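You operate a simulated robot arm through the tools that you are given. There is no shell and no other tool.

The job below is to be done with a simulated two-armed robot. You get a single attempt, and the scene is never put back.

## Task
Put the stopper in the test socket, set the leak tester to 2 bar and lock its knob.
Fine: open the blue tap, go by the display, and leave the tap open.

It is judged by the outcome, as a careful person would: the job done as asked, and still so three seconds after it is handed in. It fails if anything else is knocked over, pushed out of place, dropped, spilled or broken. A push-on lid holds only when it is set on centred and level and pressed home; a screw cap is set on level and turned clockwise until tight.

## Robot
Two 7-joint arms with fingered hands on one trunk that stands fixed in place. Base frame: the origin is at the foot of the trunk, x ahead of it, y to its left, z up; the work surface is at about z = 800. Units: mm, degrees, N and s.
The left shoulder is at [116, 170, 1116], the right one opposite. With the tool pointing down near the work surface each hand reaches from about 380 to 820 mm from the base axis, measured 20 degrees to its own side. Payload 4 kg a hand.
The tool frame of a hand sits at the grasp point between the pads (the TCP): z along the fingers, y along the line on which they close. The tips reach 26 mm beyond it. The gripper opens to 132 mm; its body begins 73 mm behind the TCP. The gripper is a hand of 4 fingers: y runs from the thumb to the fingers, the wrist lies at [0, 0, -224] in the tool frame, and closing takes about 1.5 s.
Orientation is that of the tool frame in the base frame, as a unit quaternion [w, x, y, z]. With the fingers straight down and closing along the base's y, the tool's x points along the base's -x, its y along +y and its z along -z.

## Interface
- The arms move only by the tool jog_arm. It takes "left_rows", "right_rows" or both (then of equal length, played together; a hand with none holds still); each is a list of rows, each a list of 6 numbers: the shift along the tool's x, y, z in mm, then the turn, a rotation vector about the tool's x, y, z in rad. In form: [[dx, dy, dz, rx, ry, rz], ...]. A call has 1 to 20 rows; each row shifts and turns the commanded pose from where the row before left it, along the tool's axes as they then stand. "left_jaw" and "right_jaw" are, for a hand that has rows, the gripper command, from -1 (shut) to 1 (fully open), values between in proportion, set as the call begins (left out, the last holds). Rows are played at 5 a second. More than 50 mm and 8.6 degrees between two rows, or a gripper value outside its range, and nothing of the call is played. A pose out of reach is approached as far as the arm can. The call stops where the force on the tool passes 40 N (or 10 N more than at its start, if that is more) or the arm is blocked; 0.2 s more then pass. Each finger travels about 108 mm/s and halts on what it meets, pressing with about 26 N; the grip force reading is that of the motor and also rises with nothing between the fingers. The clock runs only during rows and for 0.2 s after the last one: add rows that do not move to give the fingers time. The reply holds the time, the measured pose of the TCP, the force on the tool along the base axes, the opening and the grip force, in the units named above and with some noise, with the torque about the TCP (base axes, N m) and any sound that the robot's microphone picked up.
- Cameras (640 x 400 px; columns grow to the right, rows downward): "scene" is now at [222.3, 5.1, 1291.1]; the picture's right is [0.06, -1.00, 0.00], its down [-0.58, -0.03, -0.82] and it looks along [0.81, 0.05, -0.58] (base axes); focal length 248 px, centre (320, 200). "left" rides on the left gripper at [-73, 6, -94] in its tool frame; the picture's right is [-0.08, -1.00, 0.00], its down [0.78, -0.06, -0.62] and it looks along [0.61, -0.05, 0.79] (tool axes); focal length 230 px, centre (320, 200). "right" rides on the right gripper at [73, 6, -94] in its tool frame; the picture's right is [-0.08, 1.00, 0.00], its down [-0.79, -0.06, -0.62] and it looks along [-0.61, -0.05, 0.79] (tool axes); focal length 230 px, centre (320, 200).
- snapshot(camera): a new picture of that camera. No time passes.
- move_column(by): moves the trunk up (or, below 0, down) by that many mm; the arms and the scene camera ride with it, the base frame stays. It gives what a move gives, with no picture.
- finger_targets(finger1, finger2, finger3, thumb_bend, hand): sets how far each is bent, from 0 (flat) to 1 (curled in); at 0.3 the hand is open as for a grip, at 0.7 the pads meet at the TCP. One left out holds its place. A second passes; each finger stops where it meets its share of the squeeze, and holds until it gets a number again. A gripper value or a shape takes the hand back. It gives what a move gives, with no picture; readings hold the bend of each and the force on the fingers (four entries, about 0 where the hand has none), thumb and palm.
- preshape(shape, hand): the hand has 4 fingers and takes this shape, open, in about a second: jaw (thumb against the fingers, like two jaws); tri (thumb and two fingers); tip (a fingertip pinch); poke (one finger out to press); point (the index stretched); flat (the hand flat); cup (the hand cupped); fist (a fist). The gripper value then closes the fingers along that shape, each until it touches; the sizes above hold for jaw. It gives what a move gives, with no picture.
- pan_tilt(pan, tilt): turns the head with the scene camera to pan (to the left, within 80 degrees either way) and tilt (down, from -29 to 69), counted from straight ahead of the robot (the tilt from the chest, where the trunk bows). It gives what a move gives.
- measure_at(camera, pixels): for up to 12 pixels [column, row] of the newest picture of that camera ("zoom" is the newest enlarged one), the place [x, y, z] in the base frame of the surface seen there, good to about 2 mm. No time passes.
- enlarge(camera, box): a new picture of the part [left, top, right, bottom] of that camera's present view, enlarged. No time passes.
- close_job(): hands the job in; it is judged then, once.

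Open the grippers and draw the arms clear of the work before you hand the job in, unless the task says otherwise.

The tools are called after "Emit:" by a JSON object that holds its "name" and its "arguments". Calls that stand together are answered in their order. jog_arm: Moves the arms, as the interface text tells. Its arguments: {"type":"object","properties":{"left_rows":{"type":"array","items":{"type":"array","items":{"type":"number"}}},"left_jaw":{"type":"number"},"right_rows":{"type":"array","items":{"type":"array","items":{"type":"number"}}},"right_jaw":{"type":"number"}},"required":[]} The other tools are called the same way: move_column (by) moves the trunk up or down; preshape (shape, hand) gives the hand a shape; finger_targets (finger1, finger2, finger3, thumb_bend, hand) moves the fingers one by one; pan_tilt (pan, tilt) turns the head that bears the scene camera; snapshot (camera) takes a picture; measure_at (camera, pixels) gives the place of the surface under pixels of a picture; enlarge (camera, box) takes an enlarged picture of a part of a camera's view; close_job () hands the job in.

At the start:

```text
t: 0.0
left_tcp_pos: [539.8, 305.8, 1129.2]
left_tcp_rot: [0.0, -0.012, 1.0, -0.025]
left_wrist_force: [-0.2, -0.2, -0.1]
left_ft_torque: [-0.02, -0.01, 0.01]
left_width: 131.9
left_grasp_force: 0.0
left_shape: jaw
left_bend: [0.3, 0.3, 0.3, 0.3]
left_finger forces: [0.0, 0.0, 0.1, 0.0, 0.0, 0.1]
right_tcp_pos: [438.7, -133.8, 1153.0]
right_tcp_rot: [0.0, 0.0, 1.0, 0.0]
right_wrist_force: [0.2, 0.4, -0.6]
right_ft_torque: [-0.01, 0.01, -0.01]
right_width: 131.9
right_grasp_force: 0.0
right_shape: jaw
right_bend: [0.3, 0.3, 0.3, 0.3]
right_finger forces: [0.0, 0.0, 0.0, 0.0, 0.0, 0.1]
trunk travel left (down, up): [-132.0, 219.0]
head pan, tilt (commanded): [3.2, 35.4]
```

scene: 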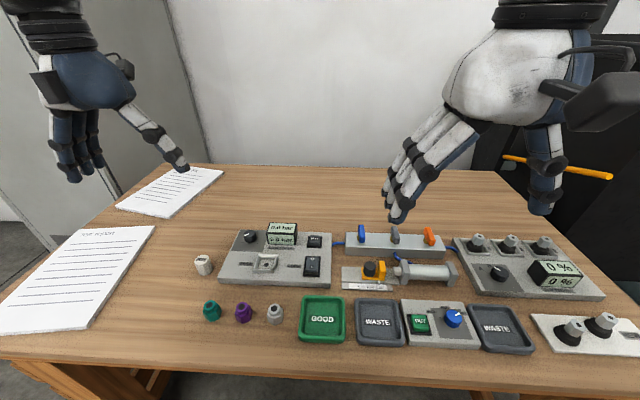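
right: 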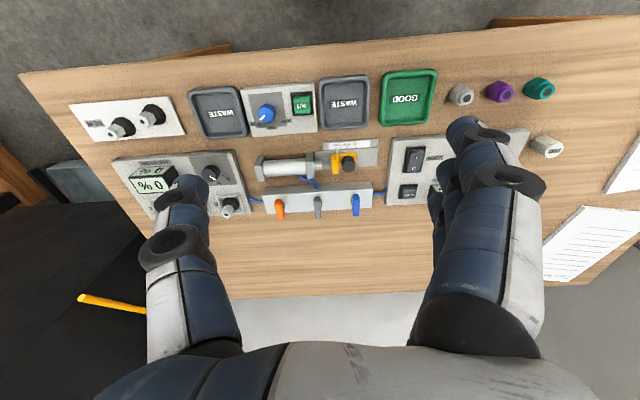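
left: 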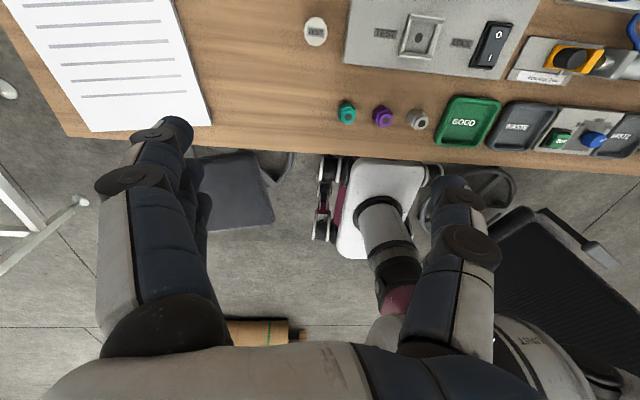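

I'll begin by looking closely at the workspace, enlarging the leak tester on the left (around 275,255) and the valve block.

Emit:
{"name": "enlarge", "arguments": {"camera": "scene", "box": [180, 210, 350, 316]}}

Emit:
{"name": "enlarge", "arguments": {"camera": "scene", "box": [330, 210, 500, 316]}}

Emit:
{"name": "enlarge", "arguments": {"camera": "scene", "box": [440, 220, 640, 345]}}

Emit:
{"name": "enlarge", "arguments": {"camera": "scene", "box": [180, 280, 372, 400]}}

```text
3.76 times, centred on (265, 263) of scene
```

zoom: 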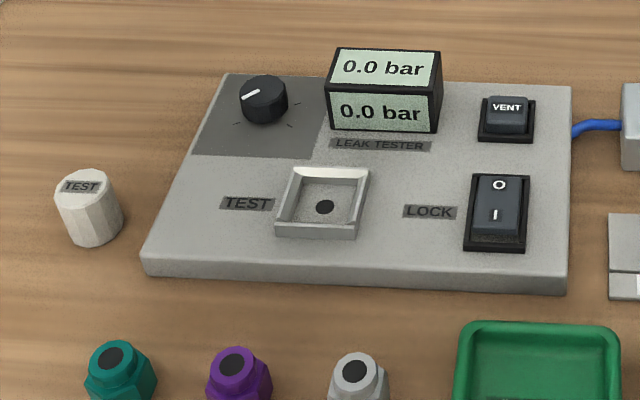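

```text
3.76 times, centred on (415, 263) of scene
```

zoom: 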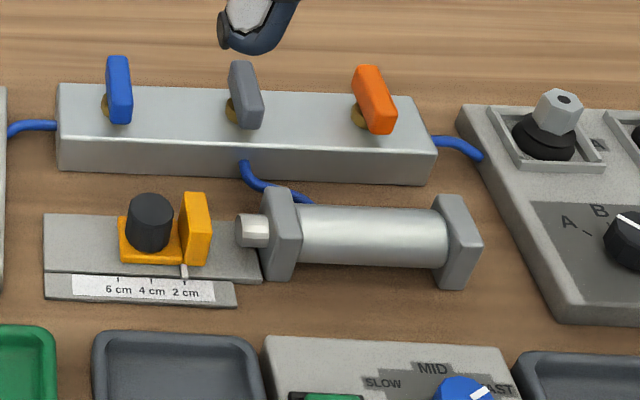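

```text
3.20 times, centred on (540, 282) of scene
```

zoom: 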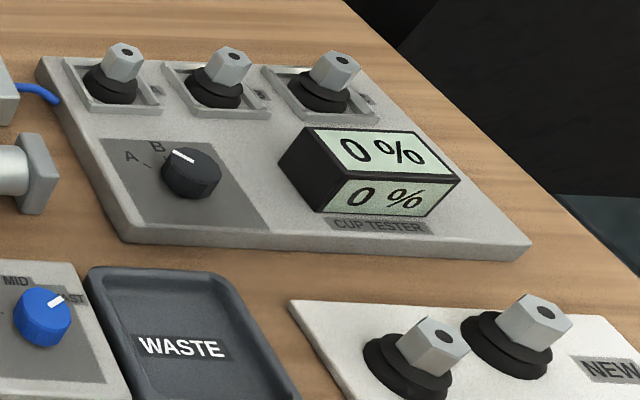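

```text
3.33 times, centred on (276, 340) of scene
```

zoom: 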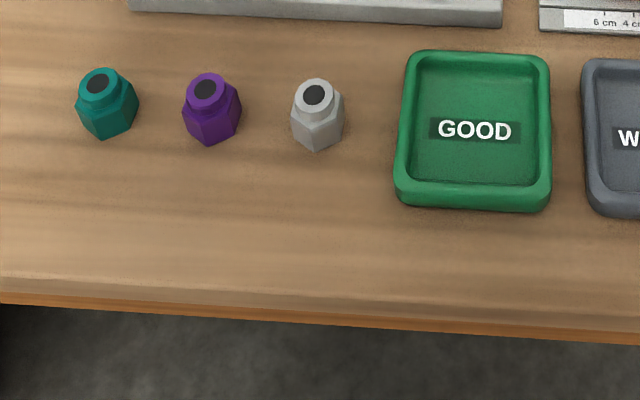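

The white "TEST" stopper stands left of the leak tester, and the socket is the square frame beside its TEST label. I'll measure the key points.

Emit:
{"name": "enlarge", "arguments": {"camera": "scene", "box": [180, 210, 350, 316]}}

Emit:
{"name": "measure_at", "arguments": {"camera": "zoom", "pixels": [[81, 186], [90, 240], [265, 88], [325, 205], [285, 215], [357, 220], [300, 172], [365, 172], [499, 185], [495, 213], [496, 240], [507, 107]]}}

Emit:
{"name": "measure_at", "arguments": {"camera": "scene", "pixels": [[362, 226], [361, 236], [203, 258], [196, 262], [211, 262], [220, 283], [330, 288], [240, 231], [331, 233], [345, 236], [250, 235], [246, 240]]}}

```text
3.76 times, centred on (265, 263) of scene
```

zoom: 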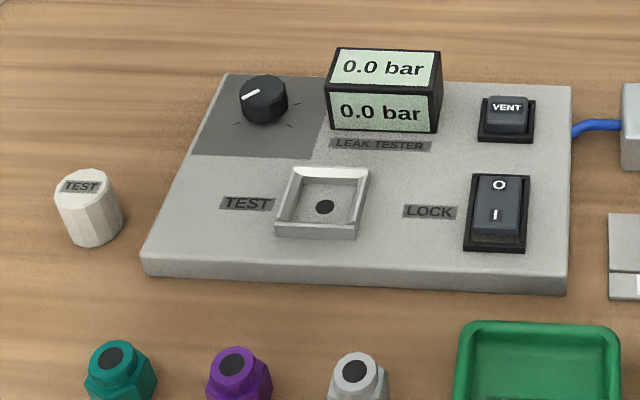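

```text
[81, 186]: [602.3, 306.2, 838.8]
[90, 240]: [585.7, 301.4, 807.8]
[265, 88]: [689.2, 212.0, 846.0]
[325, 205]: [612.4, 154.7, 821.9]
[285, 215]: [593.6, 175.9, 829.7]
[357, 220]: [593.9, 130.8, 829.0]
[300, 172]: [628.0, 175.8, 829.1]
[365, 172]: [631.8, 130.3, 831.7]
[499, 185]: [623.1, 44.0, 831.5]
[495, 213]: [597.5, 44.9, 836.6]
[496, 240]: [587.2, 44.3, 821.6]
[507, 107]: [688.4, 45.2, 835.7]
```

```text
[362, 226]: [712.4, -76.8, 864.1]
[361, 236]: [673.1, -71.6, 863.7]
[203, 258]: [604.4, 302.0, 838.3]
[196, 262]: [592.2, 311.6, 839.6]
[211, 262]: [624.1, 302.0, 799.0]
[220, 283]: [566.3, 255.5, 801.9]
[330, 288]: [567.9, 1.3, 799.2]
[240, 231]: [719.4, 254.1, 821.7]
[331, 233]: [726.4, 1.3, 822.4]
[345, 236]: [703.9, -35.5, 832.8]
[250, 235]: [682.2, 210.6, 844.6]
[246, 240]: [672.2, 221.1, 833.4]
```

Stopper is at about (602, 306), its top at z 839; socket is centred near (612, 153). Next I'll zoom tightly on the stopper, the socket and the taps.

Emit:
{"name": "enlarge", "arguments": {"camera": "scene", "box": [185, 240, 297, 310]}}

Emit:
{"name": "enlarge", "arguments": {"camera": "scene", "box": [335, 215, 447, 285]}}

Emit:
{"name": "measure_at", "arguments": {"camera": "zoom", "pixels": [[150, 65], [160, 115], [163, 145], [115, 115], [130, 120], [80, 110], [345, 75], [370, 145], [560, 90], [590, 150], [70, 200], [290, 230]]}}

Emit:
{"name": "enlarge", "arguments": {"camera": "scene", "box": [230, 215, 342, 285]}}

```text
5.71 times, centred on (241, 275) of scene
```

zoom: 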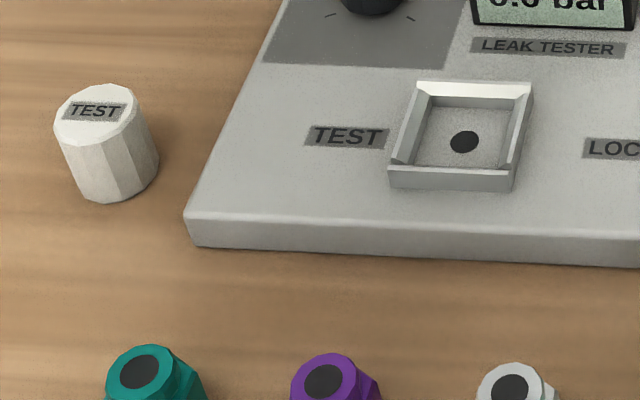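

```text
5.71 times, centred on (391, 250) of scene
```

zoom: 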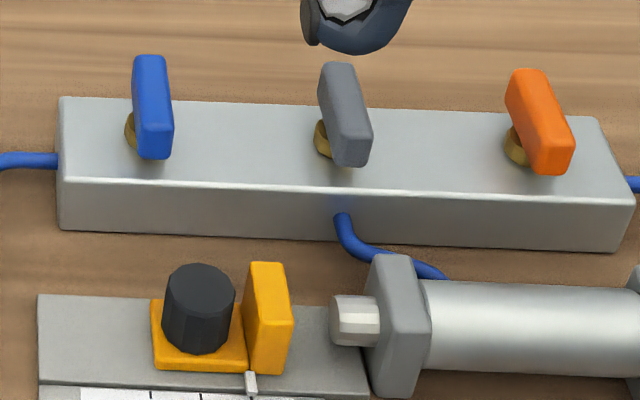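

```text
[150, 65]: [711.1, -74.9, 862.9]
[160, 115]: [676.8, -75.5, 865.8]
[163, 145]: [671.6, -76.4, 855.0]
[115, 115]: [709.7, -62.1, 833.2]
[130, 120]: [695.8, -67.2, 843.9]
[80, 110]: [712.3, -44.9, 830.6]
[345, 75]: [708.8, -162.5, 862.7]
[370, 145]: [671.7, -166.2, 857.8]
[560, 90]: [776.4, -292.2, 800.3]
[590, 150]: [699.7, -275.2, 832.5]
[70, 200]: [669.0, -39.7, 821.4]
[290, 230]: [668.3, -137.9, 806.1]
```

```text
5.71 times, centred on (286, 250) of scene
```

zoom: 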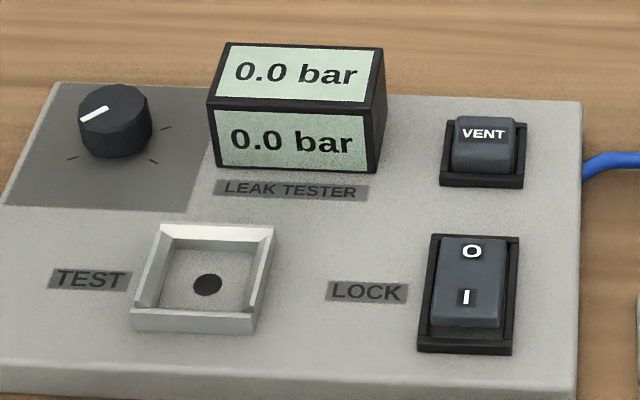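

The LOCK rocker has its I end (near side) standing up, so it is unlocked now. I'll level the left hand and bring it above the stopper for a close look.

Emit:
{"name": "jog_arm", "arguments": {"left_rows": [[0, 0, 0, -0.05, 0, 0.024], [-31, 0, 40, 0, 0, 0], [-31, 0, 40, 0, 0, 0], [0, 0, 40, 0, 0, 0], [0, 0, 40, 0, 0, 0], [0, 0, 0, 0, 0, 0]], "left_jaw": 0.2}}

Emit:
{"name": "snapshot", "arguments": {"camera": "left"}}

Emit:
{"name": "snapshot", "arguments": {"camera": "scene"}}

```text
refused: row 2 steps farther than a row can; nothing moved
```

```text
taken
```

left: 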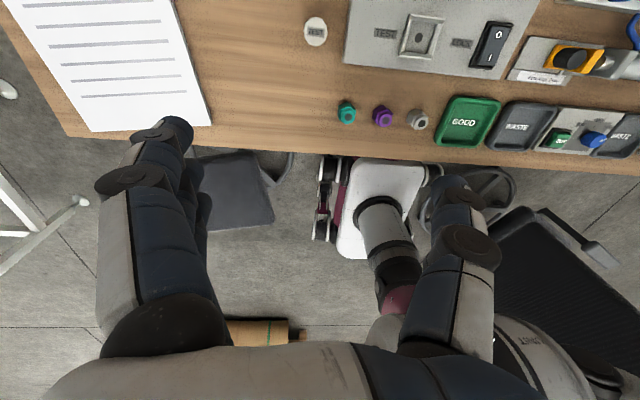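

```text
taken
```

scene: 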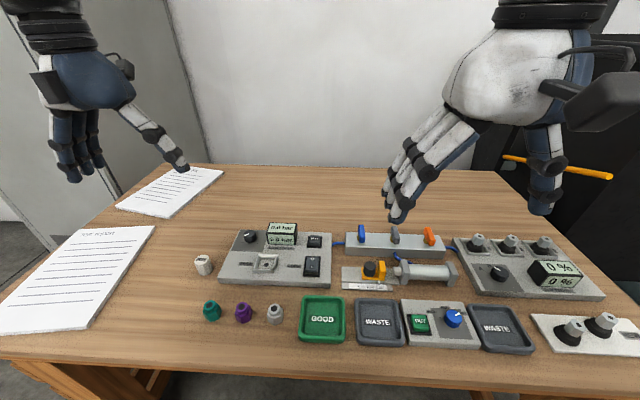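

Row 2 was just over 50 mm, so nothing moved; I'll repeat the move with smaller steps.

Emit:
{"name": "jog_arm", "arguments": {"left_rows": [[0, 0, 0, -0.05, 0, 0.024], [-21, 0, 34, 0, 0, 0], [-21, 0, 34, 0, 0, 0], [-20, 0, 34, 0, 0, 0], [0, 0, 34, 0, 0, 0], [0, 0, 34, 0, 0, 0], [0, 0, 0, 0, 0, 0]], "left_jaw": 0.2}}

Emit:
{"name": "snapshot", "arguments": {"camera": "left"}}

Emit:
{"name": "snapshot", "arguments": {"camera": "scene"}}

```text
t: 1.6
left_tcp_pos: [601.4, 307.5, 957.8]
left_tcp_rot: [0.001, 0.001, 1.0, 0.0]
left_wrist_force: [-0.7, -0.2, 0.8]
left_ft_torque: [-0.02, 0.01, -0.01]
left_width: 79.8
left_grasp_force: 0.2
left_shape: jaw
left_bend: [0.71, 0.71, 0.71, 0.7]
left_finger forces: [0.1, 0.0, 0.1, 0.0, 0.1, 0.0]
right_tcp_pos: [438.0, -135.8, 1152.9]
right_tcp_rot: [0.001, 0.0, 1.0, 0.0]
right_wrist_force: [-0.3, 0.0, 0.5]
right_ft_torque: [-0.02, 0.0, 0.02]
right_width: 132.1
right_grasp_force: 0.1
right_shape: jaw
right_bend: [0.3, 0.3, 0.3, 0.3]
right_finger forces: [0.0, 0.0, 0.0, 0.0, 0.1, 0.0]
trunk travel left (down, up): [-132.0, 219.0]
head pan, tilt (commanded): [3.2, 35.4]
```

```text
taken
```

left: 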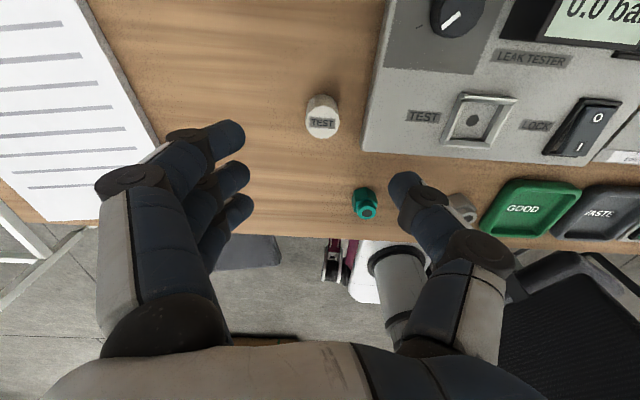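

```text
taken
```

scene: 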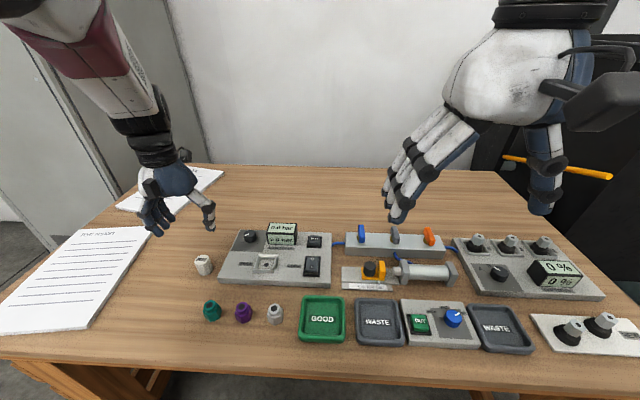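

The stopper appears at (322,118) in the left camera; I'll zoom on it and the socket to get its shape, size and centre.

Emit:
{"name": "enlarge", "arguments": {"camera": "left", "box": [432, 80, 528, 140]}}

Emit:
{"name": "enlarge", "arguments": {"camera": "left", "box": [274, 85, 370, 145]}}

Emit:
{"name": "measure_at", "arguments": {"camera": "left", "pixels": [[322, 116], [309, 118], [337, 117], [322, 100], [322, 130], [473, 120], [452, 118], [505, 118], [482, 96], [465, 143], [596, 118], [581, 147]]}}

```text
6.67 times, centred on (480, 110) of left
```

zoom: 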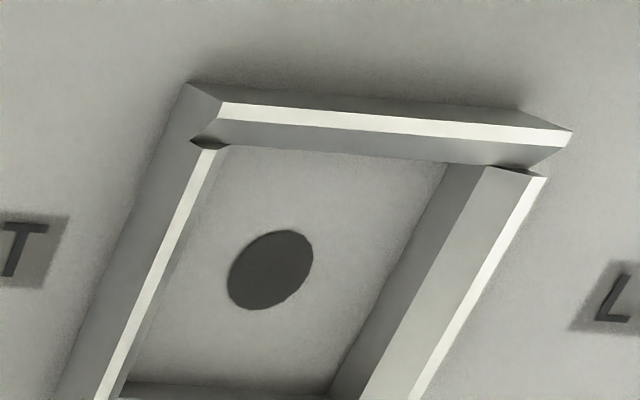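

```text
6.67 times, centred on (322, 115) of left
```

zoom: 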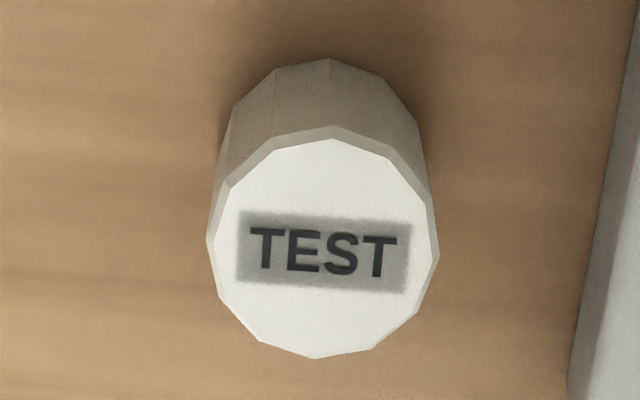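

```text
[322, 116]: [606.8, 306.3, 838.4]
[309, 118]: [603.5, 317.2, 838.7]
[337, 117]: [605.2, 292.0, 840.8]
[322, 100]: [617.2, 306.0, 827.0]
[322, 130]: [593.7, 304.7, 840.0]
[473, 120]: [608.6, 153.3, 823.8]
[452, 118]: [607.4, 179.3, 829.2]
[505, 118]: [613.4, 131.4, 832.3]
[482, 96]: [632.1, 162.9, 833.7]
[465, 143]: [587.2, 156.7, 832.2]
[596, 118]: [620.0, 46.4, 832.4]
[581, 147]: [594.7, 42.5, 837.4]
```

The stopper is a 12-sided cylinder about 32 mm across. I'll measure its rim and the socket's inner walls in the enlargements.

Emit:
{"name": "measure_at", "arguments": {"camera": "zoom", "pixels": [[322, 245], [225, 240], [425, 245], [330, 150], [318, 345], [330, 75], [250, 160], [405, 165], [600, 200], [585, 390]]}}

Emit:
{"name": "enlarge", "arguments": {"camera": "left", "box": [424, 75, 536, 145]}}

Emit:
{"name": "measure_at", "arguments": {"camera": "zoom", "pixels": [[275, 255], [215, 215], [165, 330], [430, 230], [370, 340], [330, 170], [270, 360], [120, 330], [440, 330], [350, 130], [230, 385], [265, 260]]}}

```text
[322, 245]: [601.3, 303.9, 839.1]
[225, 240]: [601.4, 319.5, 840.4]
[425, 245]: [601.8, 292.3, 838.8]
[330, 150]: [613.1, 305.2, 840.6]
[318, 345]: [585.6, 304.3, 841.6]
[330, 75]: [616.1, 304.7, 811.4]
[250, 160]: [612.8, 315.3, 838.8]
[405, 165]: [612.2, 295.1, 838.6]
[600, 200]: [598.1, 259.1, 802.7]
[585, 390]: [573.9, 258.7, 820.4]
```

```text
5.71 times, centred on (480, 110) of left
```

zoom: 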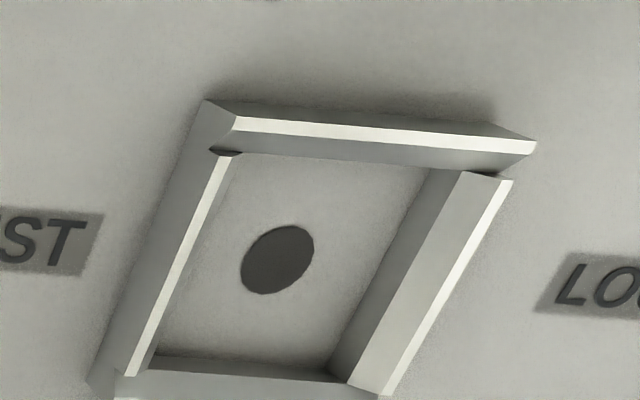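

```text
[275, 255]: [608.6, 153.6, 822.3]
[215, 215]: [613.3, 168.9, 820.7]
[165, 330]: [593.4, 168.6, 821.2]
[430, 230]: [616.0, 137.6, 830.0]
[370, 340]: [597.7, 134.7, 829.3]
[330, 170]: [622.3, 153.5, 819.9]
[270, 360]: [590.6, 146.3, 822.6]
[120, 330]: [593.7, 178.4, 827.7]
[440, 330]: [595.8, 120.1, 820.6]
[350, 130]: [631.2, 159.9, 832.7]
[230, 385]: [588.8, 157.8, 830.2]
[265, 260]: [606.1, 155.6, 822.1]
```

I'd like the socket centre more precisely, so I'll move the empty left hand above it at the same height for a straight look, which also shows the knob and rocker.

Emit:
{"name": "jog_arm", "arguments": {"left_rows": [[-2, -38.5, 0, 0, 0, 0], [-2, -38.5, 0, 0, 0, 0], [-2, -38.5, 0, 0, 0, 0], [-2, -38, 0, 0, 0, 0], [0, 0, 0, 0, 0, 0]]}}

Emit:
{"name": "snapshot", "arguments": {"camera": "left"}}

Emit:
{"name": "enlarge", "arguments": {"camera": "left", "box": [264, 85, 376, 155]}}

```text
t: 2.8
left_tcp_pos: [612.2, 166.7, 958.8]
left_tcp_rot: [-0.004, -0.019, 1.0, -0.021]
left_wrist_force: [0.5, 0.3, -0.3]
left_ft_torque: [0.01, -0.03, -0.05]
left_width: 79.6
left_grasp_force: 0.2
left_shape: jaw
left_bend: [0.71, 0.71, 0.71, 0.7]
left_finger forces: [0.0, 0.1, 0.1, 0.1, 0.1, 0.0]
right_tcp_pos: [440.9, -134.6, 1153.2]
right_tcp_rot: [0.0, 0.0, 1.0, 0.001]
right_wrist_force: [0.1, -0.1, 0.8]
right_ft_torque: [-0.04, 0.02, 0.02]
right_width: 131.9
right_grasp_force: 0.0
right_shape: jaw
right_bend: [0.3, 0.3, 0.3, 0.3]
right_finger forces: [0.0, 0.0, 0.0, 0.1, 0.1, 0.1]
trunk travel left (down, up): [-132.0, 219.0]
head pan, tilt (commanded): [3.2, 35.4]
```

```text
taken
```

left: 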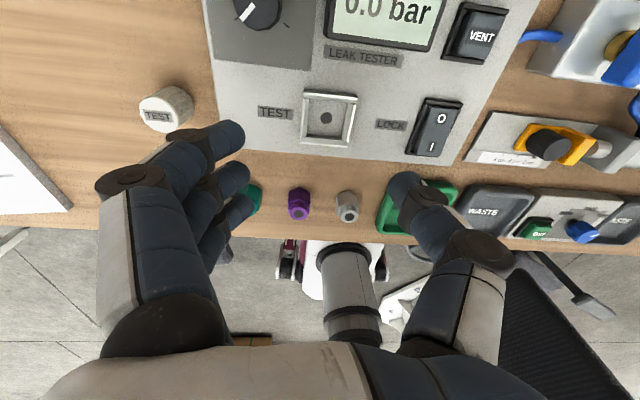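

```text
5.71 times, centred on (320, 120) of left
```

zoom: 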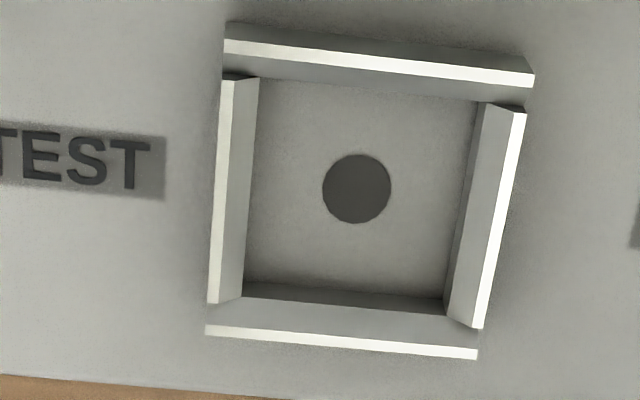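

The pose read y=166.7 instead of ~154 with a small tilt; I'll wait a couple of still rows to see whether it was lag or a reach limit.

Emit:
{"name": "jog_arm", "arguments": {"left_rows": [[0, 0, 0, 0, 0, 0], [0, 0, 0, 0, 0, 0], [0, 0, 0, 0, 0, 0]]}}

```text
t: 3.6
left_tcp_pos: [612.0, 163.9, 961.6]
left_tcp_rot: [-0.001, -0.017, 1.0, -0.023]
left_wrist_force: [0.8, 0.8, -0.1]
left_ft_torque: [0.02, -0.01, 0.03]
left_width: 79.3
left_grasp_force: 0.1
left_shape: jaw
left_bend: [0.71, 0.71, 0.71, 0.7]
left_finger forces: [0.1, 0.0, 0.0, 0.0, 0.1, 0.0]
right_tcp_pos: [439.1, -134.5, 1152.8]
right_tcp_rot: [0.0, 0.0, 1.0, 0.0]
right_wrist_force: [0.4, -0.3, -0.1]
right_ft_torque: [-0.01, 0.03, 0.01]
right_width: 131.9
right_grasp_force: 0.0
right_shape: jaw
right_bend: [0.3, 0.3, 0.3, 0.3]
right_finger forces: [0.1, 0.1, 0.1, 0.0, 0.1, 0.1]
trunk travel left (down, up): [-132.0, 219.0]
head pan, tilt (commanded): [3.2, 35.4]
```

It settles ~10 mm short, so this hand yaw is near an arm limit there. I'll test whether yawing the hand frees it.

Emit:
{"name": "jog_arm", "arguments": {"left_rows": [[0, 0, 0, 0, 0, 0.14], [0, 0, 0, 0, 0, 0.14], [0, 0, 0, 0, 0, 0], [0, 0, 0, 0, 0, 0]]}}

```text
t: 4.6
left_tcp_pos: [610.0, 156.1, 960.1]
left_tcp_rot: [0.002, 0.138, 0.99, -0.002]
left_wrist_force: [-0.4, 0.0, 0.3]
left_ft_torque: [0.0, 0.0, 0.03]
left_width: 79.8
left_grasp_force: 0.0
left_shape: jaw
left_bend: [0.71, 0.71, 0.71, 0.7]
left_finger forces: [0.0, 0.1, 0.0, 0.0, 0.0, 0.1]
right_tcp_pos: [439.3, -134.9, 1153.7]
right_tcp_rot: [0.0, 0.0, 1.0, -0.001]
right_wrist_force: [-0.3, 0.0, 0.0]
right_ft_torque: [-0.02, -0.02, 0.01]
right_width: 132.0
right_grasp_force: 0.0
right_shape: jaw
right_bend: [0.3, 0.3, 0.3, 0.3]
right_finger forces: [0.0, 0.0, 0.0, 0.0, 0.0, 0.1]
trunk travel left (down, up): [-132.0, 219.0]
head pan, tilt (commanded): [3.2, 35.4]
```

Yawing 16° fixes the reach (now at 610,156,960). I'll take the measurements of the socket from here.

Emit:
{"name": "snapshot", "arguments": {"camera": "left"}}

Emit:
{"name": "enlarge", "arguments": {"camera": "left", "box": [264, 85, 376, 155]}}

```text
taken
```

left: 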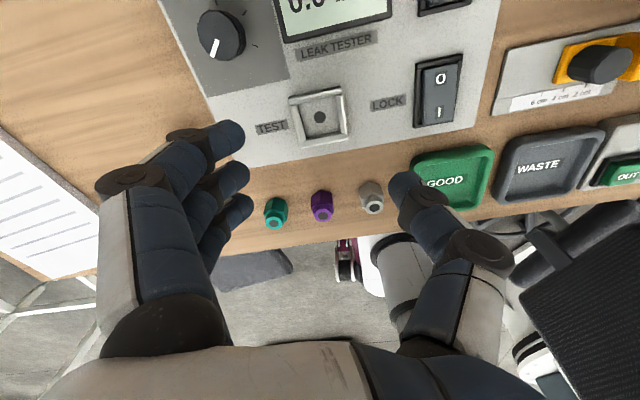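

```text
5.71 times, centred on (320, 120) of left
```

zoom: 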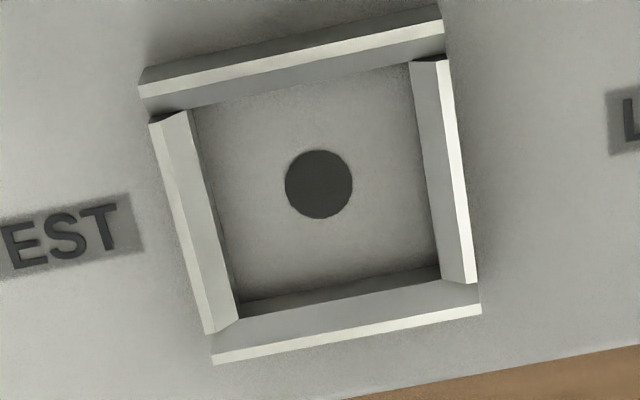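

Emit:
{"name": "measure_at", "arguments": {"camera": "zoom", "pixels": [[318, 184], [190, 230], [218, 220], [453, 170], [425, 175], [300, 57], [310, 90], [345, 340], [340, 285], [150, 90], [440, 30], [475, 305]]}}

Emit:
{"name": "measure_at", "arguments": {"camera": "left", "pixels": [[222, 32], [216, 42], [212, 12], [438, 78], [437, 112], [438, 95], [456, 120], [418, 125]]}}

```text
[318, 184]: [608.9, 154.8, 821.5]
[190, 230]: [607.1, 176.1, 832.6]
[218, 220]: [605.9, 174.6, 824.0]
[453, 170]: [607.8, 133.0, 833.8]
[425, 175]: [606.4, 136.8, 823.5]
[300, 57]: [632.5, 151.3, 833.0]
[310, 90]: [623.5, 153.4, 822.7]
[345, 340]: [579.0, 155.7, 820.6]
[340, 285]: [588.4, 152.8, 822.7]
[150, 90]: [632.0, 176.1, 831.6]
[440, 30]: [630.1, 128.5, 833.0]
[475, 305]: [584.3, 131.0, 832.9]
```

```text
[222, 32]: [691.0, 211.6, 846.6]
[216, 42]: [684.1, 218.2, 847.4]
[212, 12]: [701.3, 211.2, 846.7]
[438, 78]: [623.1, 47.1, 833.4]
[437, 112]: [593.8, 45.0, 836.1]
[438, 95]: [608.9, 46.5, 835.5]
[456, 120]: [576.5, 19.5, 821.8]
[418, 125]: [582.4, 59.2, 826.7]
```

Socket centre ≈ (608.5, 154.5), rim z 833, floor z 822, inside about 36 mm; stopper centre ≈ (601.5, 305.5), 32 mm wide. I'll go back over the stopper and yaw to about 46° so the thumb clears the tester's edge (y≈257).

Emit:
{"name": "jog_arm", "arguments": {"left_rows": [[12.25, 35.35, 7.5, 0, 0, 0], [12.25, 35.35, 7.5, 0, 0, 0], [12.25, 35.35, 7.5, 0, 0, 0], [12.25, 35.35, 7.5, 0, 0, 0], [0, 0, 0, 0, 0, 0.13], [0, 0, 0, 0, 0, 0.13], [0, 0, 0, 0, 0, 0.13], [0, 0, 0, 0, 0, 0.13], [0, 0, 0, 0, 0, 0], [0, 0, 0, 0, 0, 0]], "left_jaw": -0.15}}

Emit:
{"name": "snapshot", "arguments": {"camera": "left"}}

Emit:
{"name": "snapshot", "arguments": {"camera": "scene"}}

```text
t: 6.8
left_tcp_pos: [601.9, 303.2, 929.6]
left_tcp_rot: [0.0, 0.39, 0.921, -0.001]
left_wrist_force: [0.9, -0.4, -0.9]
left_ft_torque: [0.01, 0.0, -0.02]
left_width: 56.8
left_grasp_force: 0.1
left_shape: jaw
left_bend: [0.73, 0.73, 0.73, 0.7]
left_finger forces: [0.0, 0.0, 0.0, 0.0, 0.1, 0.0]
right_tcp_pos: [441.0, -135.2, 1153.8]
right_tcp_rot: [0.0, 0.0, 1.0, 0.0]
right_wrist_force: [-0.6, 0.0, -1.1]
right_ft_torque: [0.03, 0.02, 0.0]
right_width: 131.8
right_grasp_force: 0.1
right_shape: jaw
right_bend: [0.3, 0.3, 0.3, 0.3]
right_finger forces: [0.0, 0.1, 0.1, 0.2, 0.0, 0.0]
trunk travel left (down, up): [-132.0, 219.0]
head pan, tilt (commanded): [3.2, 35.4]
```

```text
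taken
```

left: 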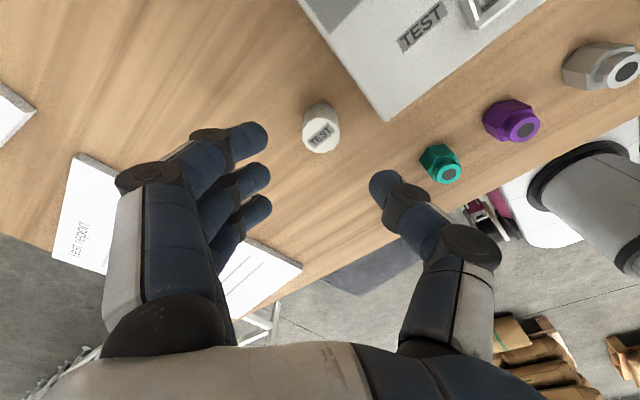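

```text
taken
```

scene: 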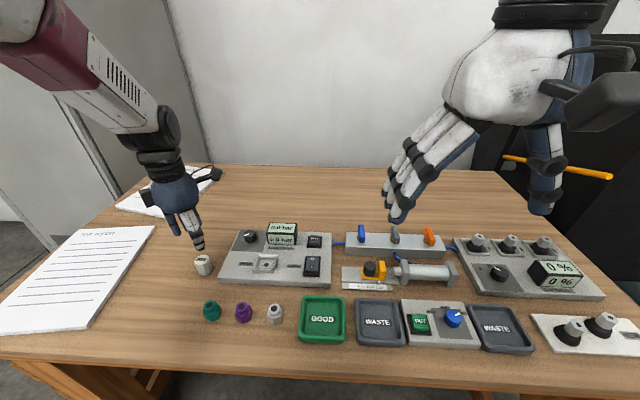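

The hand is over the stopper, seen at (321,128) between thumb and fingers. I'll measure its centre from here.

Emit:
{"name": "enlarge", "arguments": {"camera": "left", "box": [272, 95, 368, 155]}}

Emit:
{"name": "measure_at", "arguments": {"camera": "zoom", "pixels": [[320, 200], [330, 270], [220, 290], [440, 255], [335, 370], [322, 175], [310, 60], [250, 120], [430, 130]]}}

```text
6.67 times, centred on (320, 125) of left
```

zoom: 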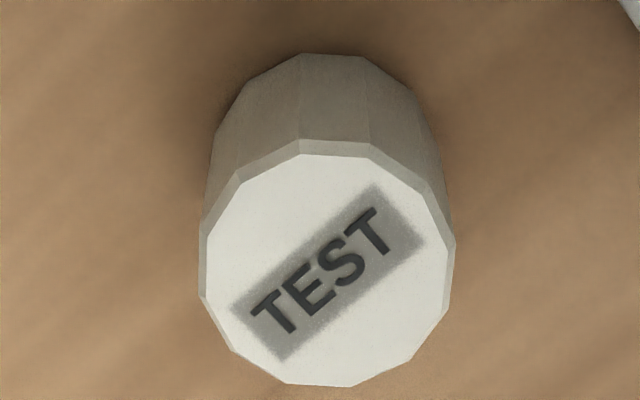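

```text
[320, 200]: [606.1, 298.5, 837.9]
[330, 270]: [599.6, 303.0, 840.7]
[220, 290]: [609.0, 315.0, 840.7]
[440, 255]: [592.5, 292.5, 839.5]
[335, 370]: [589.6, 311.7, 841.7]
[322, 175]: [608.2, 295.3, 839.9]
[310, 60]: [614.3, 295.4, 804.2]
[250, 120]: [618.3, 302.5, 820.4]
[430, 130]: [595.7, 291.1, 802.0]
```

Stopper centre measures ≈ (600.5, 304), only 1–2 mm from the hand's axis. I'll descend to TCP z≈843 with the jaw at 57 mm.

Emit:
{"name": "jog_arm", "arguments": {"left_rows": [[0.5, 0, 29, 0, 0, 0], [0.5, 0, 29, 0, 0, 0], [0.5, 0, 20, 0, 0, 0], [0, 0, 8.6, 0, 0, 0], [0, 0, 0, 0, 0, 0]]}}

Emit:
{"name": "snapshot", "arguments": {"camera": "left"}}

Emit:
{"name": "enlarge", "arguments": {"camera": "scene", "box": [140, 190, 300, 290]}}

```text
t: 8.0
left_tcp_pos: [602.1, 304.8, 842.8]
left_tcp_rot: [0.0, 0.39, 0.921, -0.001]
left_wrist_force: [-0.2, -1.3, -0.4]
left_ft_torque: [0.01, 0.01, -0.01]
left_width: 56.5
left_grasp_force: 0.1
left_shape: jaw
left_bend: [0.73, 0.73, 0.73, 0.7]
left_finger forces: [0.1, 0.0, 0.0, 0.0, 0.0, 0.0]
right_tcp_pos: [439.3, -133.5, 1152.9]
right_tcp_rot: [-0.001, 0.0, 1.0, 0.001]
right_wrist_force: [0.5, 0.2, -1.4]
right_ft_torque: [0.0, -0.01, 0.0]
right_width: 131.8
right_grasp_force: 0.1
right_shape: jaw
right_bend: [0.3, 0.3, 0.3, 0.3]
right_finger forces: [0.1, 0.0, 0.1, 0.1, 0.0, 0.1]
trunk travel left (down, up): [-132.0, 219.0]
head pan, tilt (commanded): [3.2, 35.4]
```

```text
taken
```

left: 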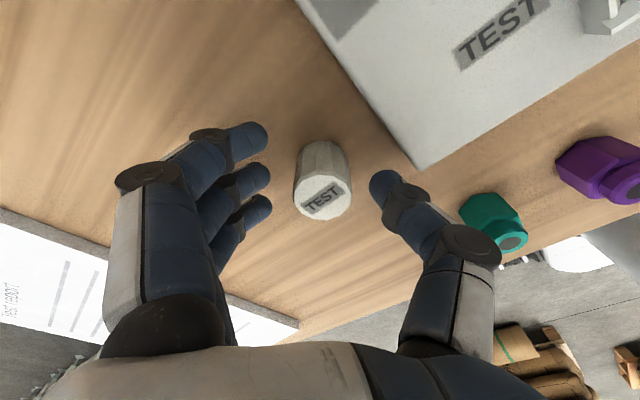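

```text
4.00 times, centred on (220, 240) of scene
```

zoom: 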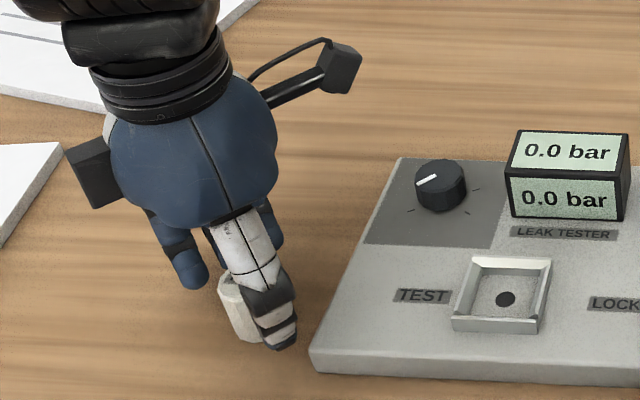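

The stopper sits between the fingers at (323,180). I'll measure the fingertip positions to see which fingers will actually oppose on the stopper.

Emit:
{"name": "measure_at", "arguments": {"camera": "left", "pixels": [[262, 135], [264, 175], [265, 205], [376, 188], [385, 175], [388, 200], [325, 198], [250, 128], [255, 168], [240, 145], [320, 150], [225, 200]]}}

Emit:
{"name": "enlarge", "arguments": {"camera": "left", "box": [180, 100, 460, 275]}}

```text
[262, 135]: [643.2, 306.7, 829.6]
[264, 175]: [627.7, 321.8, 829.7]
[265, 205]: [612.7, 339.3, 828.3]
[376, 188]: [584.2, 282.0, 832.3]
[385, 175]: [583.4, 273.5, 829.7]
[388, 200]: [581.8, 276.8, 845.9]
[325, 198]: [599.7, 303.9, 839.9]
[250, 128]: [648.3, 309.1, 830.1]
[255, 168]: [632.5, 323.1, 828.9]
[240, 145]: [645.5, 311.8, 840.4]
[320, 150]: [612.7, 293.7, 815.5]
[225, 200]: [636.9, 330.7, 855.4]
```

```text
2.29 times, centred on (320, 188) of left
```

zoom: 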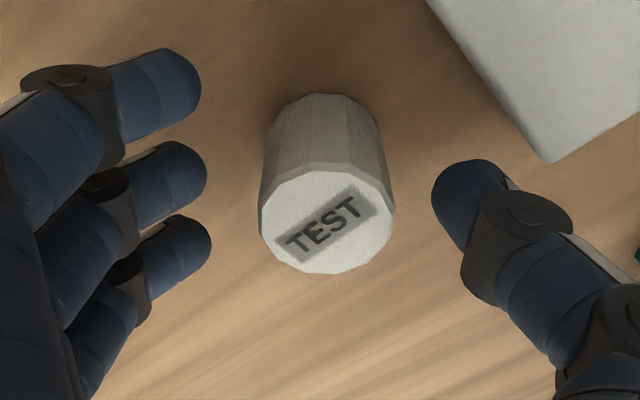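

Middle finger and thumb oppose the stopper within 2 mm of centre, with the outer fingers symmetric at ±22 mm. I'll close the hand on it.

Emit:
{"name": "jog_arm", "arguments": {"left_rows": [[0, 0, 0, 0, 0, 0], [0, 0, 0, 0, 0, 0], [0, 0, 0, 0, 0, 0], [0, 0, 0, 0, 0, 0], [0, 0, 0, 0, 0, 0], [0, 0, 0, 0, 0, 0], [0, 0, 0, 0, 0, 0]], "left_jaw": -1}}

Emit:
{"name": "snapshot", "arguments": {"camera": "left"}}

Emit:
{"name": "enlarge", "arguments": {"camera": "scene", "box": [140, 190, 300, 290]}}

```text
t: 9.6
left_tcp_pos: [603.3, 304.5, 843.7]
left_tcp_rot: [0.001, 0.39, 0.921, 0.001]
left_wrist_force: [-0.2, -0.5, 2.6]
left_ft_torque: [0.05, -0.03, -0.01]
left_width: 10.8
left_grasp_force: 26.3
left_shape: jaw
left_bend: [0.67, 0.72, 0.7, 0.71]
left_finger forces: [1.3, 14.1, 4.8, 0.1, 19.6, 0.1]
right_tcp_pos: [440.4, -135.4, 1153.7]
right_tcp_rot: [0.0, 0.0, 1.0, -0.001]
right_wrist_force: [-0.2, -0.9, 0.8]
right_ft_torque: [0.02, 0.0, -0.02]
right_width: 131.8
right_grasp_force: 0.1
right_shape: jaw
right_bend: [0.3, 0.3, 0.3, 0.3]
right_finger forces: [0.0, 0.1, 0.0, 0.0, 0.0, 0.0]
trunk travel left (down, up): [-132.0, 219.0]
head pan, tilt (commanded): [3.2, 35.4]
```

```text
taken
```

left: 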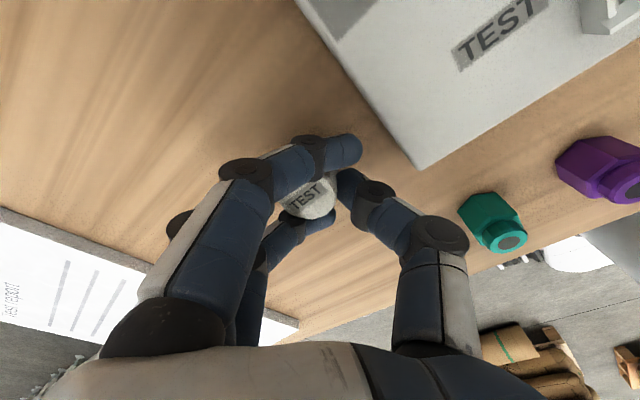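

```text
4.00 times, centred on (220, 240) of scene
```

zoom: 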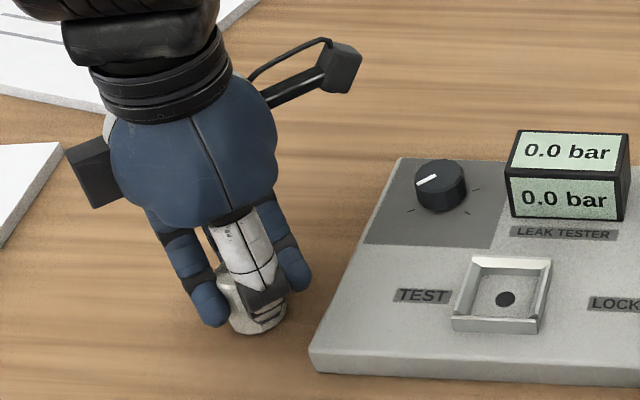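

The outer fingers flank the stopper, and thumb and middle finger pinch it (19.6 and 14.1 N). I'll zoom in to measure where the stopper sits in the hand and whether it's level.

Emit:
{"name": "enlarge", "arguments": {"camera": "left", "box": [264, 160, 376, 230]}}

Emit:
{"name": "measure_at", "arguments": {"camera": "zoom", "pixels": [[250, 220], [290, 200], [220, 250], [160, 290], [300, 300], [370, 270], [400, 250], [395, 180], [385, 140], [280, 240]]}}

```text
5.71 times, centred on (320, 195) of left
```

zoom: 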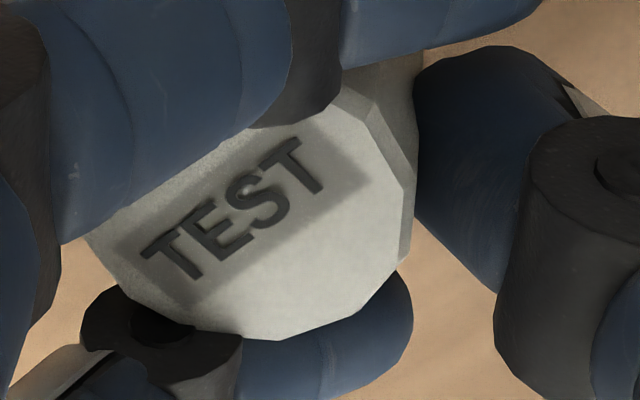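

```text
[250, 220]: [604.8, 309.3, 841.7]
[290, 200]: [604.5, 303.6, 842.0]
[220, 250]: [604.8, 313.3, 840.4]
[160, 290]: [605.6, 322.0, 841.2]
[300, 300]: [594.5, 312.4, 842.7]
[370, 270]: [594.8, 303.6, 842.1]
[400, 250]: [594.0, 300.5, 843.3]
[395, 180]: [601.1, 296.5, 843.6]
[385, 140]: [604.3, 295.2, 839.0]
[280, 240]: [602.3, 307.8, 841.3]
```

The stopper is held about 5 mm toward the fingers and 2–3 mm in +X of the TCP. I'll lift it and check its level.

Emit:
{"name": "jog_arm", "arguments": {"left_rows": [[0, 0, -10, 0, 0, 0], [0, 0, -20, 0, 0, 0], [0, 0, -30, 0, 0, 0], [0, 0, -30, 0, 0, 0], [0, 0, 0, 0, 0, 0]]}}

Emit:
{"name": "enlarge", "arguments": {"camera": "left", "box": [240, 130, 400, 230]}}

Emit:
{"name": "enlarge", "arguments": {"camera": "scene", "box": [140, 170, 300, 270]}}

```text
t: 10.8
left_tcp_pos: [602.2, 304.0, 931.5]
left_tcp_rot: [0.001, 0.39, 0.921, 0.0]
left_wrist_force: [-0.1, -0.7, -1.3]
left_ft_torque: [0.01, -0.02, 0.01]
left_width: 10.6
left_grasp_force: 25.7
left_shape: jaw
left_bend: [0.67, 0.71, 0.7, 0.71]
left_finger forces: [1.4, 14.2, 4.5, 0.0, 18.8, 0.0]
right_tcp_pos: [440.6, -134.6, 1152.7]
right_tcp_rot: [-0.002, 0.0, 1.0, 0.001]
right_wrist_force: [-0.2, 0.9, -0.5]
right_ft_torque: [-0.07, 0.01, 0.01]
right_width: 131.8
right_grasp_force: 0.1
right_shape: jaw
right_bend: [0.3, 0.3, 0.3, 0.3]
right_finger forces: [0.1, 0.0, 0.1, 0.1, 0.0, 0.0]
trunk travel left (down, up): [-132.0, 219.0]
head pan, tilt (commanded): [3.2, 35.4]
```

```text
4.00 times, centred on (320, 180) of left
```

zoom: 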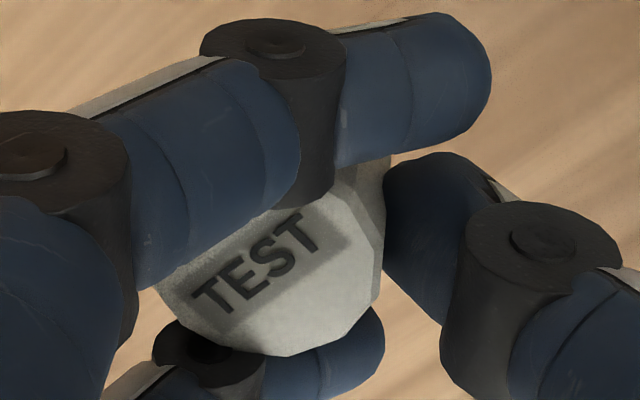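

```text
4.00 times, centred on (220, 220) of scene
```

zoom: 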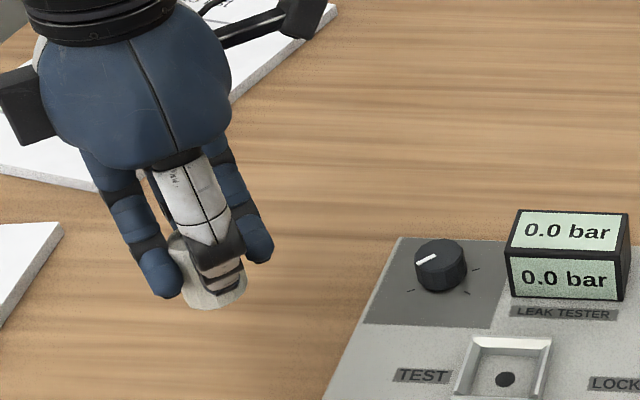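

The stopper came up cleanly. I'll measure points on its top face and lower edge to check tilt and its offset from the hand.

Emit:
{"name": "measure_at", "arguments": {"camera": "zoom", "pixels": [[165, 290], [200, 240], [240, 300]]}}

Emit:
{"name": "enlarge", "arguments": {"camera": "left", "box": [264, 160, 376, 230]}}

Emit:
{"name": "measure_at", "arguments": {"camera": "zoom", "pixels": [[250, 220], [290, 200], [220, 250], [160, 290], [300, 300], [370, 270], [390, 240], [390, 180], [350, 120], [240, 310], [130, 210], [360, 350]]}}

```text
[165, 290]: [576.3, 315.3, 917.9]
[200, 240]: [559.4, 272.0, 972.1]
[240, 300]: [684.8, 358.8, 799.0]
```

```text
5.71 times, centred on (320, 195) of left
```

zoom: 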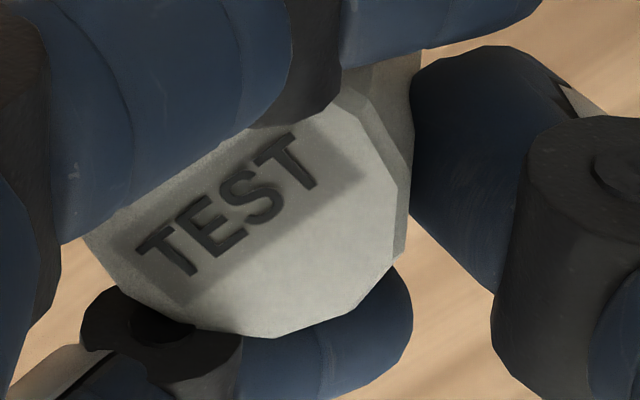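

```text
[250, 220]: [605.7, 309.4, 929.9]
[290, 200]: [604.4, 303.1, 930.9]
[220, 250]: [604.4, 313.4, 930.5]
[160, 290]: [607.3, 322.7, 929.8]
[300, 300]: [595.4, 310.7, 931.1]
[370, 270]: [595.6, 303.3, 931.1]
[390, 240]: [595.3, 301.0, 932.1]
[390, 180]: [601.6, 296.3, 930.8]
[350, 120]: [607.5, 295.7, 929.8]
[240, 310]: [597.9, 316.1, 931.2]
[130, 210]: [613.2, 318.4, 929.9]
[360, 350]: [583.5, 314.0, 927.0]
```

The stopper is level within measuring error, centred about (+0.8, +7.5) mm in the tool frame. I'll carry it over the socket, turning back to about 30° yaw on the way.

Emit:
{"name": "jog_arm", "arguments": {"left_rows": [[0, 0, 0, 0, 0, -0.14], [0, 0, 0, 0, 0, -0.14], [-20.3, -33.4, 0, 0, 0, 0], [-20.3, -33.4, 0, 0, 0, 0], [-20.3, -33.5, 0, 0, 0, 0], [-20.2, -33.5, 0, 0, 0, 0], [0, 0, 0, 0, 0, 0], [0, 0, 0, 0, 0, 0]]}}

Emit:
{"name": "snapshot", "arguments": {"camera": "left"}}

Emit:
{"name": "enlarge", "arguments": {"camera": "scene", "box": [200, 180, 360, 280]}}

```text
t: 12.6
left_tcp_pos: [606.8, 146.7, 931.9]
left_tcp_rot: [0.0, 0.258, 0.966, 0.0]
left_wrist_force: [0.2, 0.3, -0.6]
left_ft_torque: [-0.05, -0.01, -0.01]
left_width: 10.6
left_grasp_force: 26.2
left_shape: jaw
left_bend: [0.67, 0.71, 0.7, 0.71]
left_finger forces: [1.4, 14.0, 4.3, 0.0, 18.7, 0.0]
right_tcp_pos: [440.1, -134.2, 1153.1]
right_tcp_rot: [0.0, 0.0, 1.0, 0.0]
right_wrist_force: [0.2, -1.2, 0.2]
right_ft_torque: [0.01, 0.0, -0.02]
right_width: 132.0
right_grasp_force: 0.1
right_shape: jaw
right_bend: [0.3, 0.3, 0.3, 0.3]
right_finger forces: [0.0, 0.0, 0.0, 0.1, 0.1, 0.0]
trunk travel left (down, up): [-132.0, 219.0]
head pan, tilt (commanded): [3.2, 35.4]
```

```text
taken
```

left: 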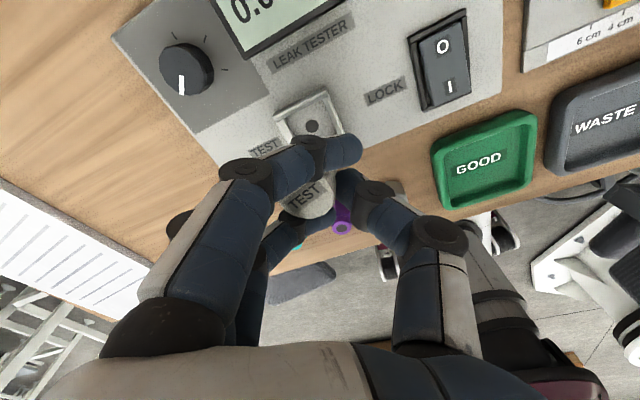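

```text
4.00 times, centred on (280, 230) of scene
```

zoom: 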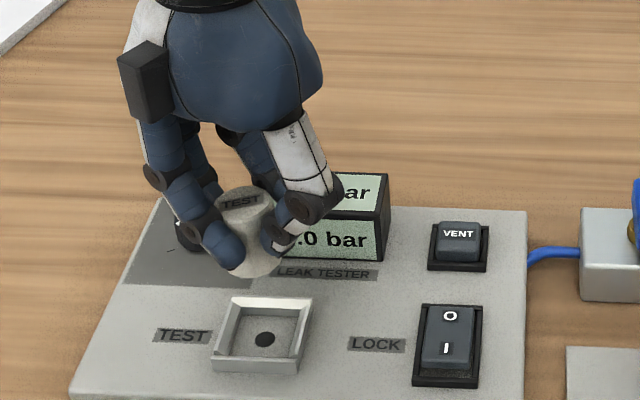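

The pose is reached exactly, and the scene view shows the stopper's top at zoom (245,203) and the socket at (265,335). I'll measure the stopper's centre from this independent camera.

Emit:
{"name": "enlarge", "arguments": {"camera": "scene", "box": [232, 215, 296, 255]}}

Emit:
{"name": "measure_at", "arguments": {"camera": "zoom", "pixels": [[240, 150], [180, 150], [300, 150], [240, 110], [240, 180], [245, 220], [230, 290], [250, 330], [220, 200], [200, 180]]}}

```text
10.00 times, centred on (264, 235) of scene
```

zoom: 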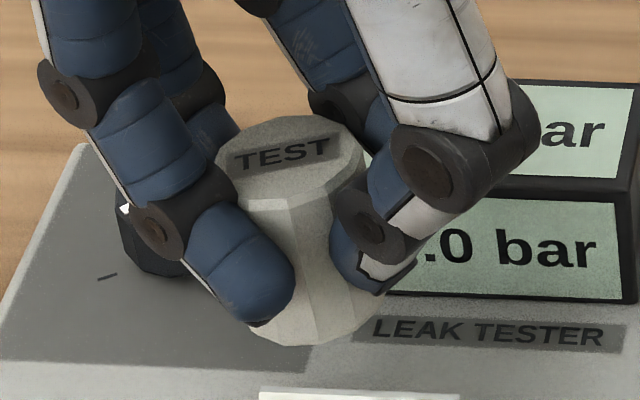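

```text
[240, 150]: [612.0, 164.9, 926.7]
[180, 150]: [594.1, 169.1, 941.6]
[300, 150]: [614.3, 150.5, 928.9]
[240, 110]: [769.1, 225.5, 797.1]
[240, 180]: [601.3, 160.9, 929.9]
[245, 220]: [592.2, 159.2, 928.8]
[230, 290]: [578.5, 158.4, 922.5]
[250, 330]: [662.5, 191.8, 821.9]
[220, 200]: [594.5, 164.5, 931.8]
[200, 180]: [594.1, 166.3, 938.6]
```

The projected stopper position matches the socket centre within about 1 px. I'll take a few more measurements across the top face to confirm.

Emit:
{"name": "measure_at", "arguments": {"camera": "zoom", "pixels": [[290, 157], [225, 165], [355, 155], [285, 120], [300, 190], [265, 125], [340, 130], [260, 190], [335, 185], [350, 310], [300, 335], [325, 200]]}}

```text
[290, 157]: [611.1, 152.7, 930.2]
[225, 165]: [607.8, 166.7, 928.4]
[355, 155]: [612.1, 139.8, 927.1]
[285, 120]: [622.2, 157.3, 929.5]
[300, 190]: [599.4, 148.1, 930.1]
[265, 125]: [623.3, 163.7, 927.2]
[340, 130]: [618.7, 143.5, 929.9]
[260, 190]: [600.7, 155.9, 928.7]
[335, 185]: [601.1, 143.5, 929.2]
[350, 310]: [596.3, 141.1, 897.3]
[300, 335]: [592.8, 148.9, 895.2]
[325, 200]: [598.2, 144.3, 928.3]
```

Both cameras put the stopper within about 1 mm of the socket centre. I'll lower it until its base is just above the rim (TCP z≈880) and look again.

Emit:
{"name": "jog_arm", "arguments": {"left_rows": [[0.5, 0.5, 25, 0, 0, 0], [0, 0, 22, 0, 0, 0], [0, 0, 5, 0, 0, 0], [0, 0, 0, 0, 0, 0]]}}

Emit:
{"name": "enlarge", "arguments": {"camera": "scene", "box": [224, 225, 304, 275]}}

Emit:
{"name": "enlarge", "arguments": {"camera": "left", "box": [240, 90, 400, 190]}}

```text
t: 13.6
left_tcp_pos: [605.3, 147.9, 880.4]
left_tcp_rot: [0.0, 0.259, 0.966, 0.0]
left_wrist_force: [-0.4, -1.0, 0.1]
left_ft_torque: [-0.03, 0.0, -0.02]
left_width: 10.6
left_grasp_force: 25.9
left_shape: jaw
left_bend: [0.67, 0.71, 0.7, 0.71]
left_finger forces: [1.4, 14.2, 4.2, 0.0, 18.7, 0.0]
right_tcp_pos: [439.2, -135.3, 1153.1]
right_tcp_rot: [0.0, 0.0, 1.0, 0.0]
right_wrist_force: [-0.3, -0.2, 0.5]
right_ft_torque: [0.01, -0.02, -0.01]
right_width: 132.0
right_grasp_force: 0.1
right_shape: jaw
right_bend: [0.3, 0.3, 0.3, 0.3]
right_finger forces: [0.1, 0.0, 0.0, 0.1, 0.0, 0.0]
trunk travel left (down, up): [-132.0, 219.0]
head pan, tilt (commanded): [3.2, 35.4]
```

```text
8.00 times, centred on (264, 250) of scene
```

zoom: 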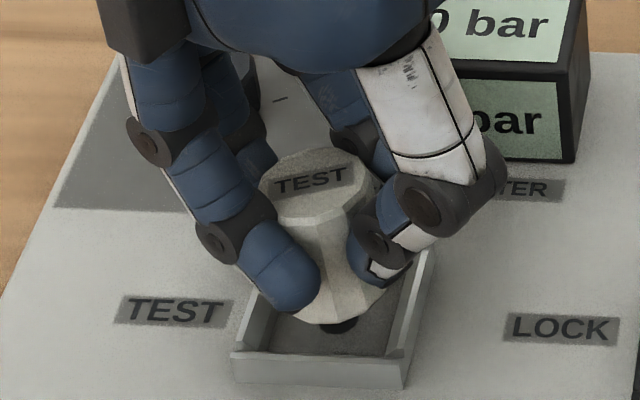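

```text
4.00 times, centred on (320, 140) of left
```

zoom: 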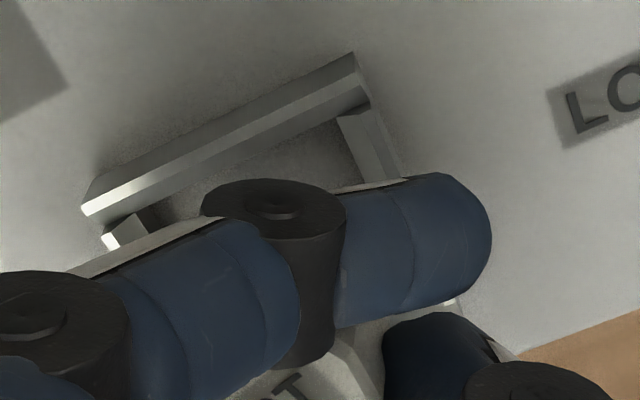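

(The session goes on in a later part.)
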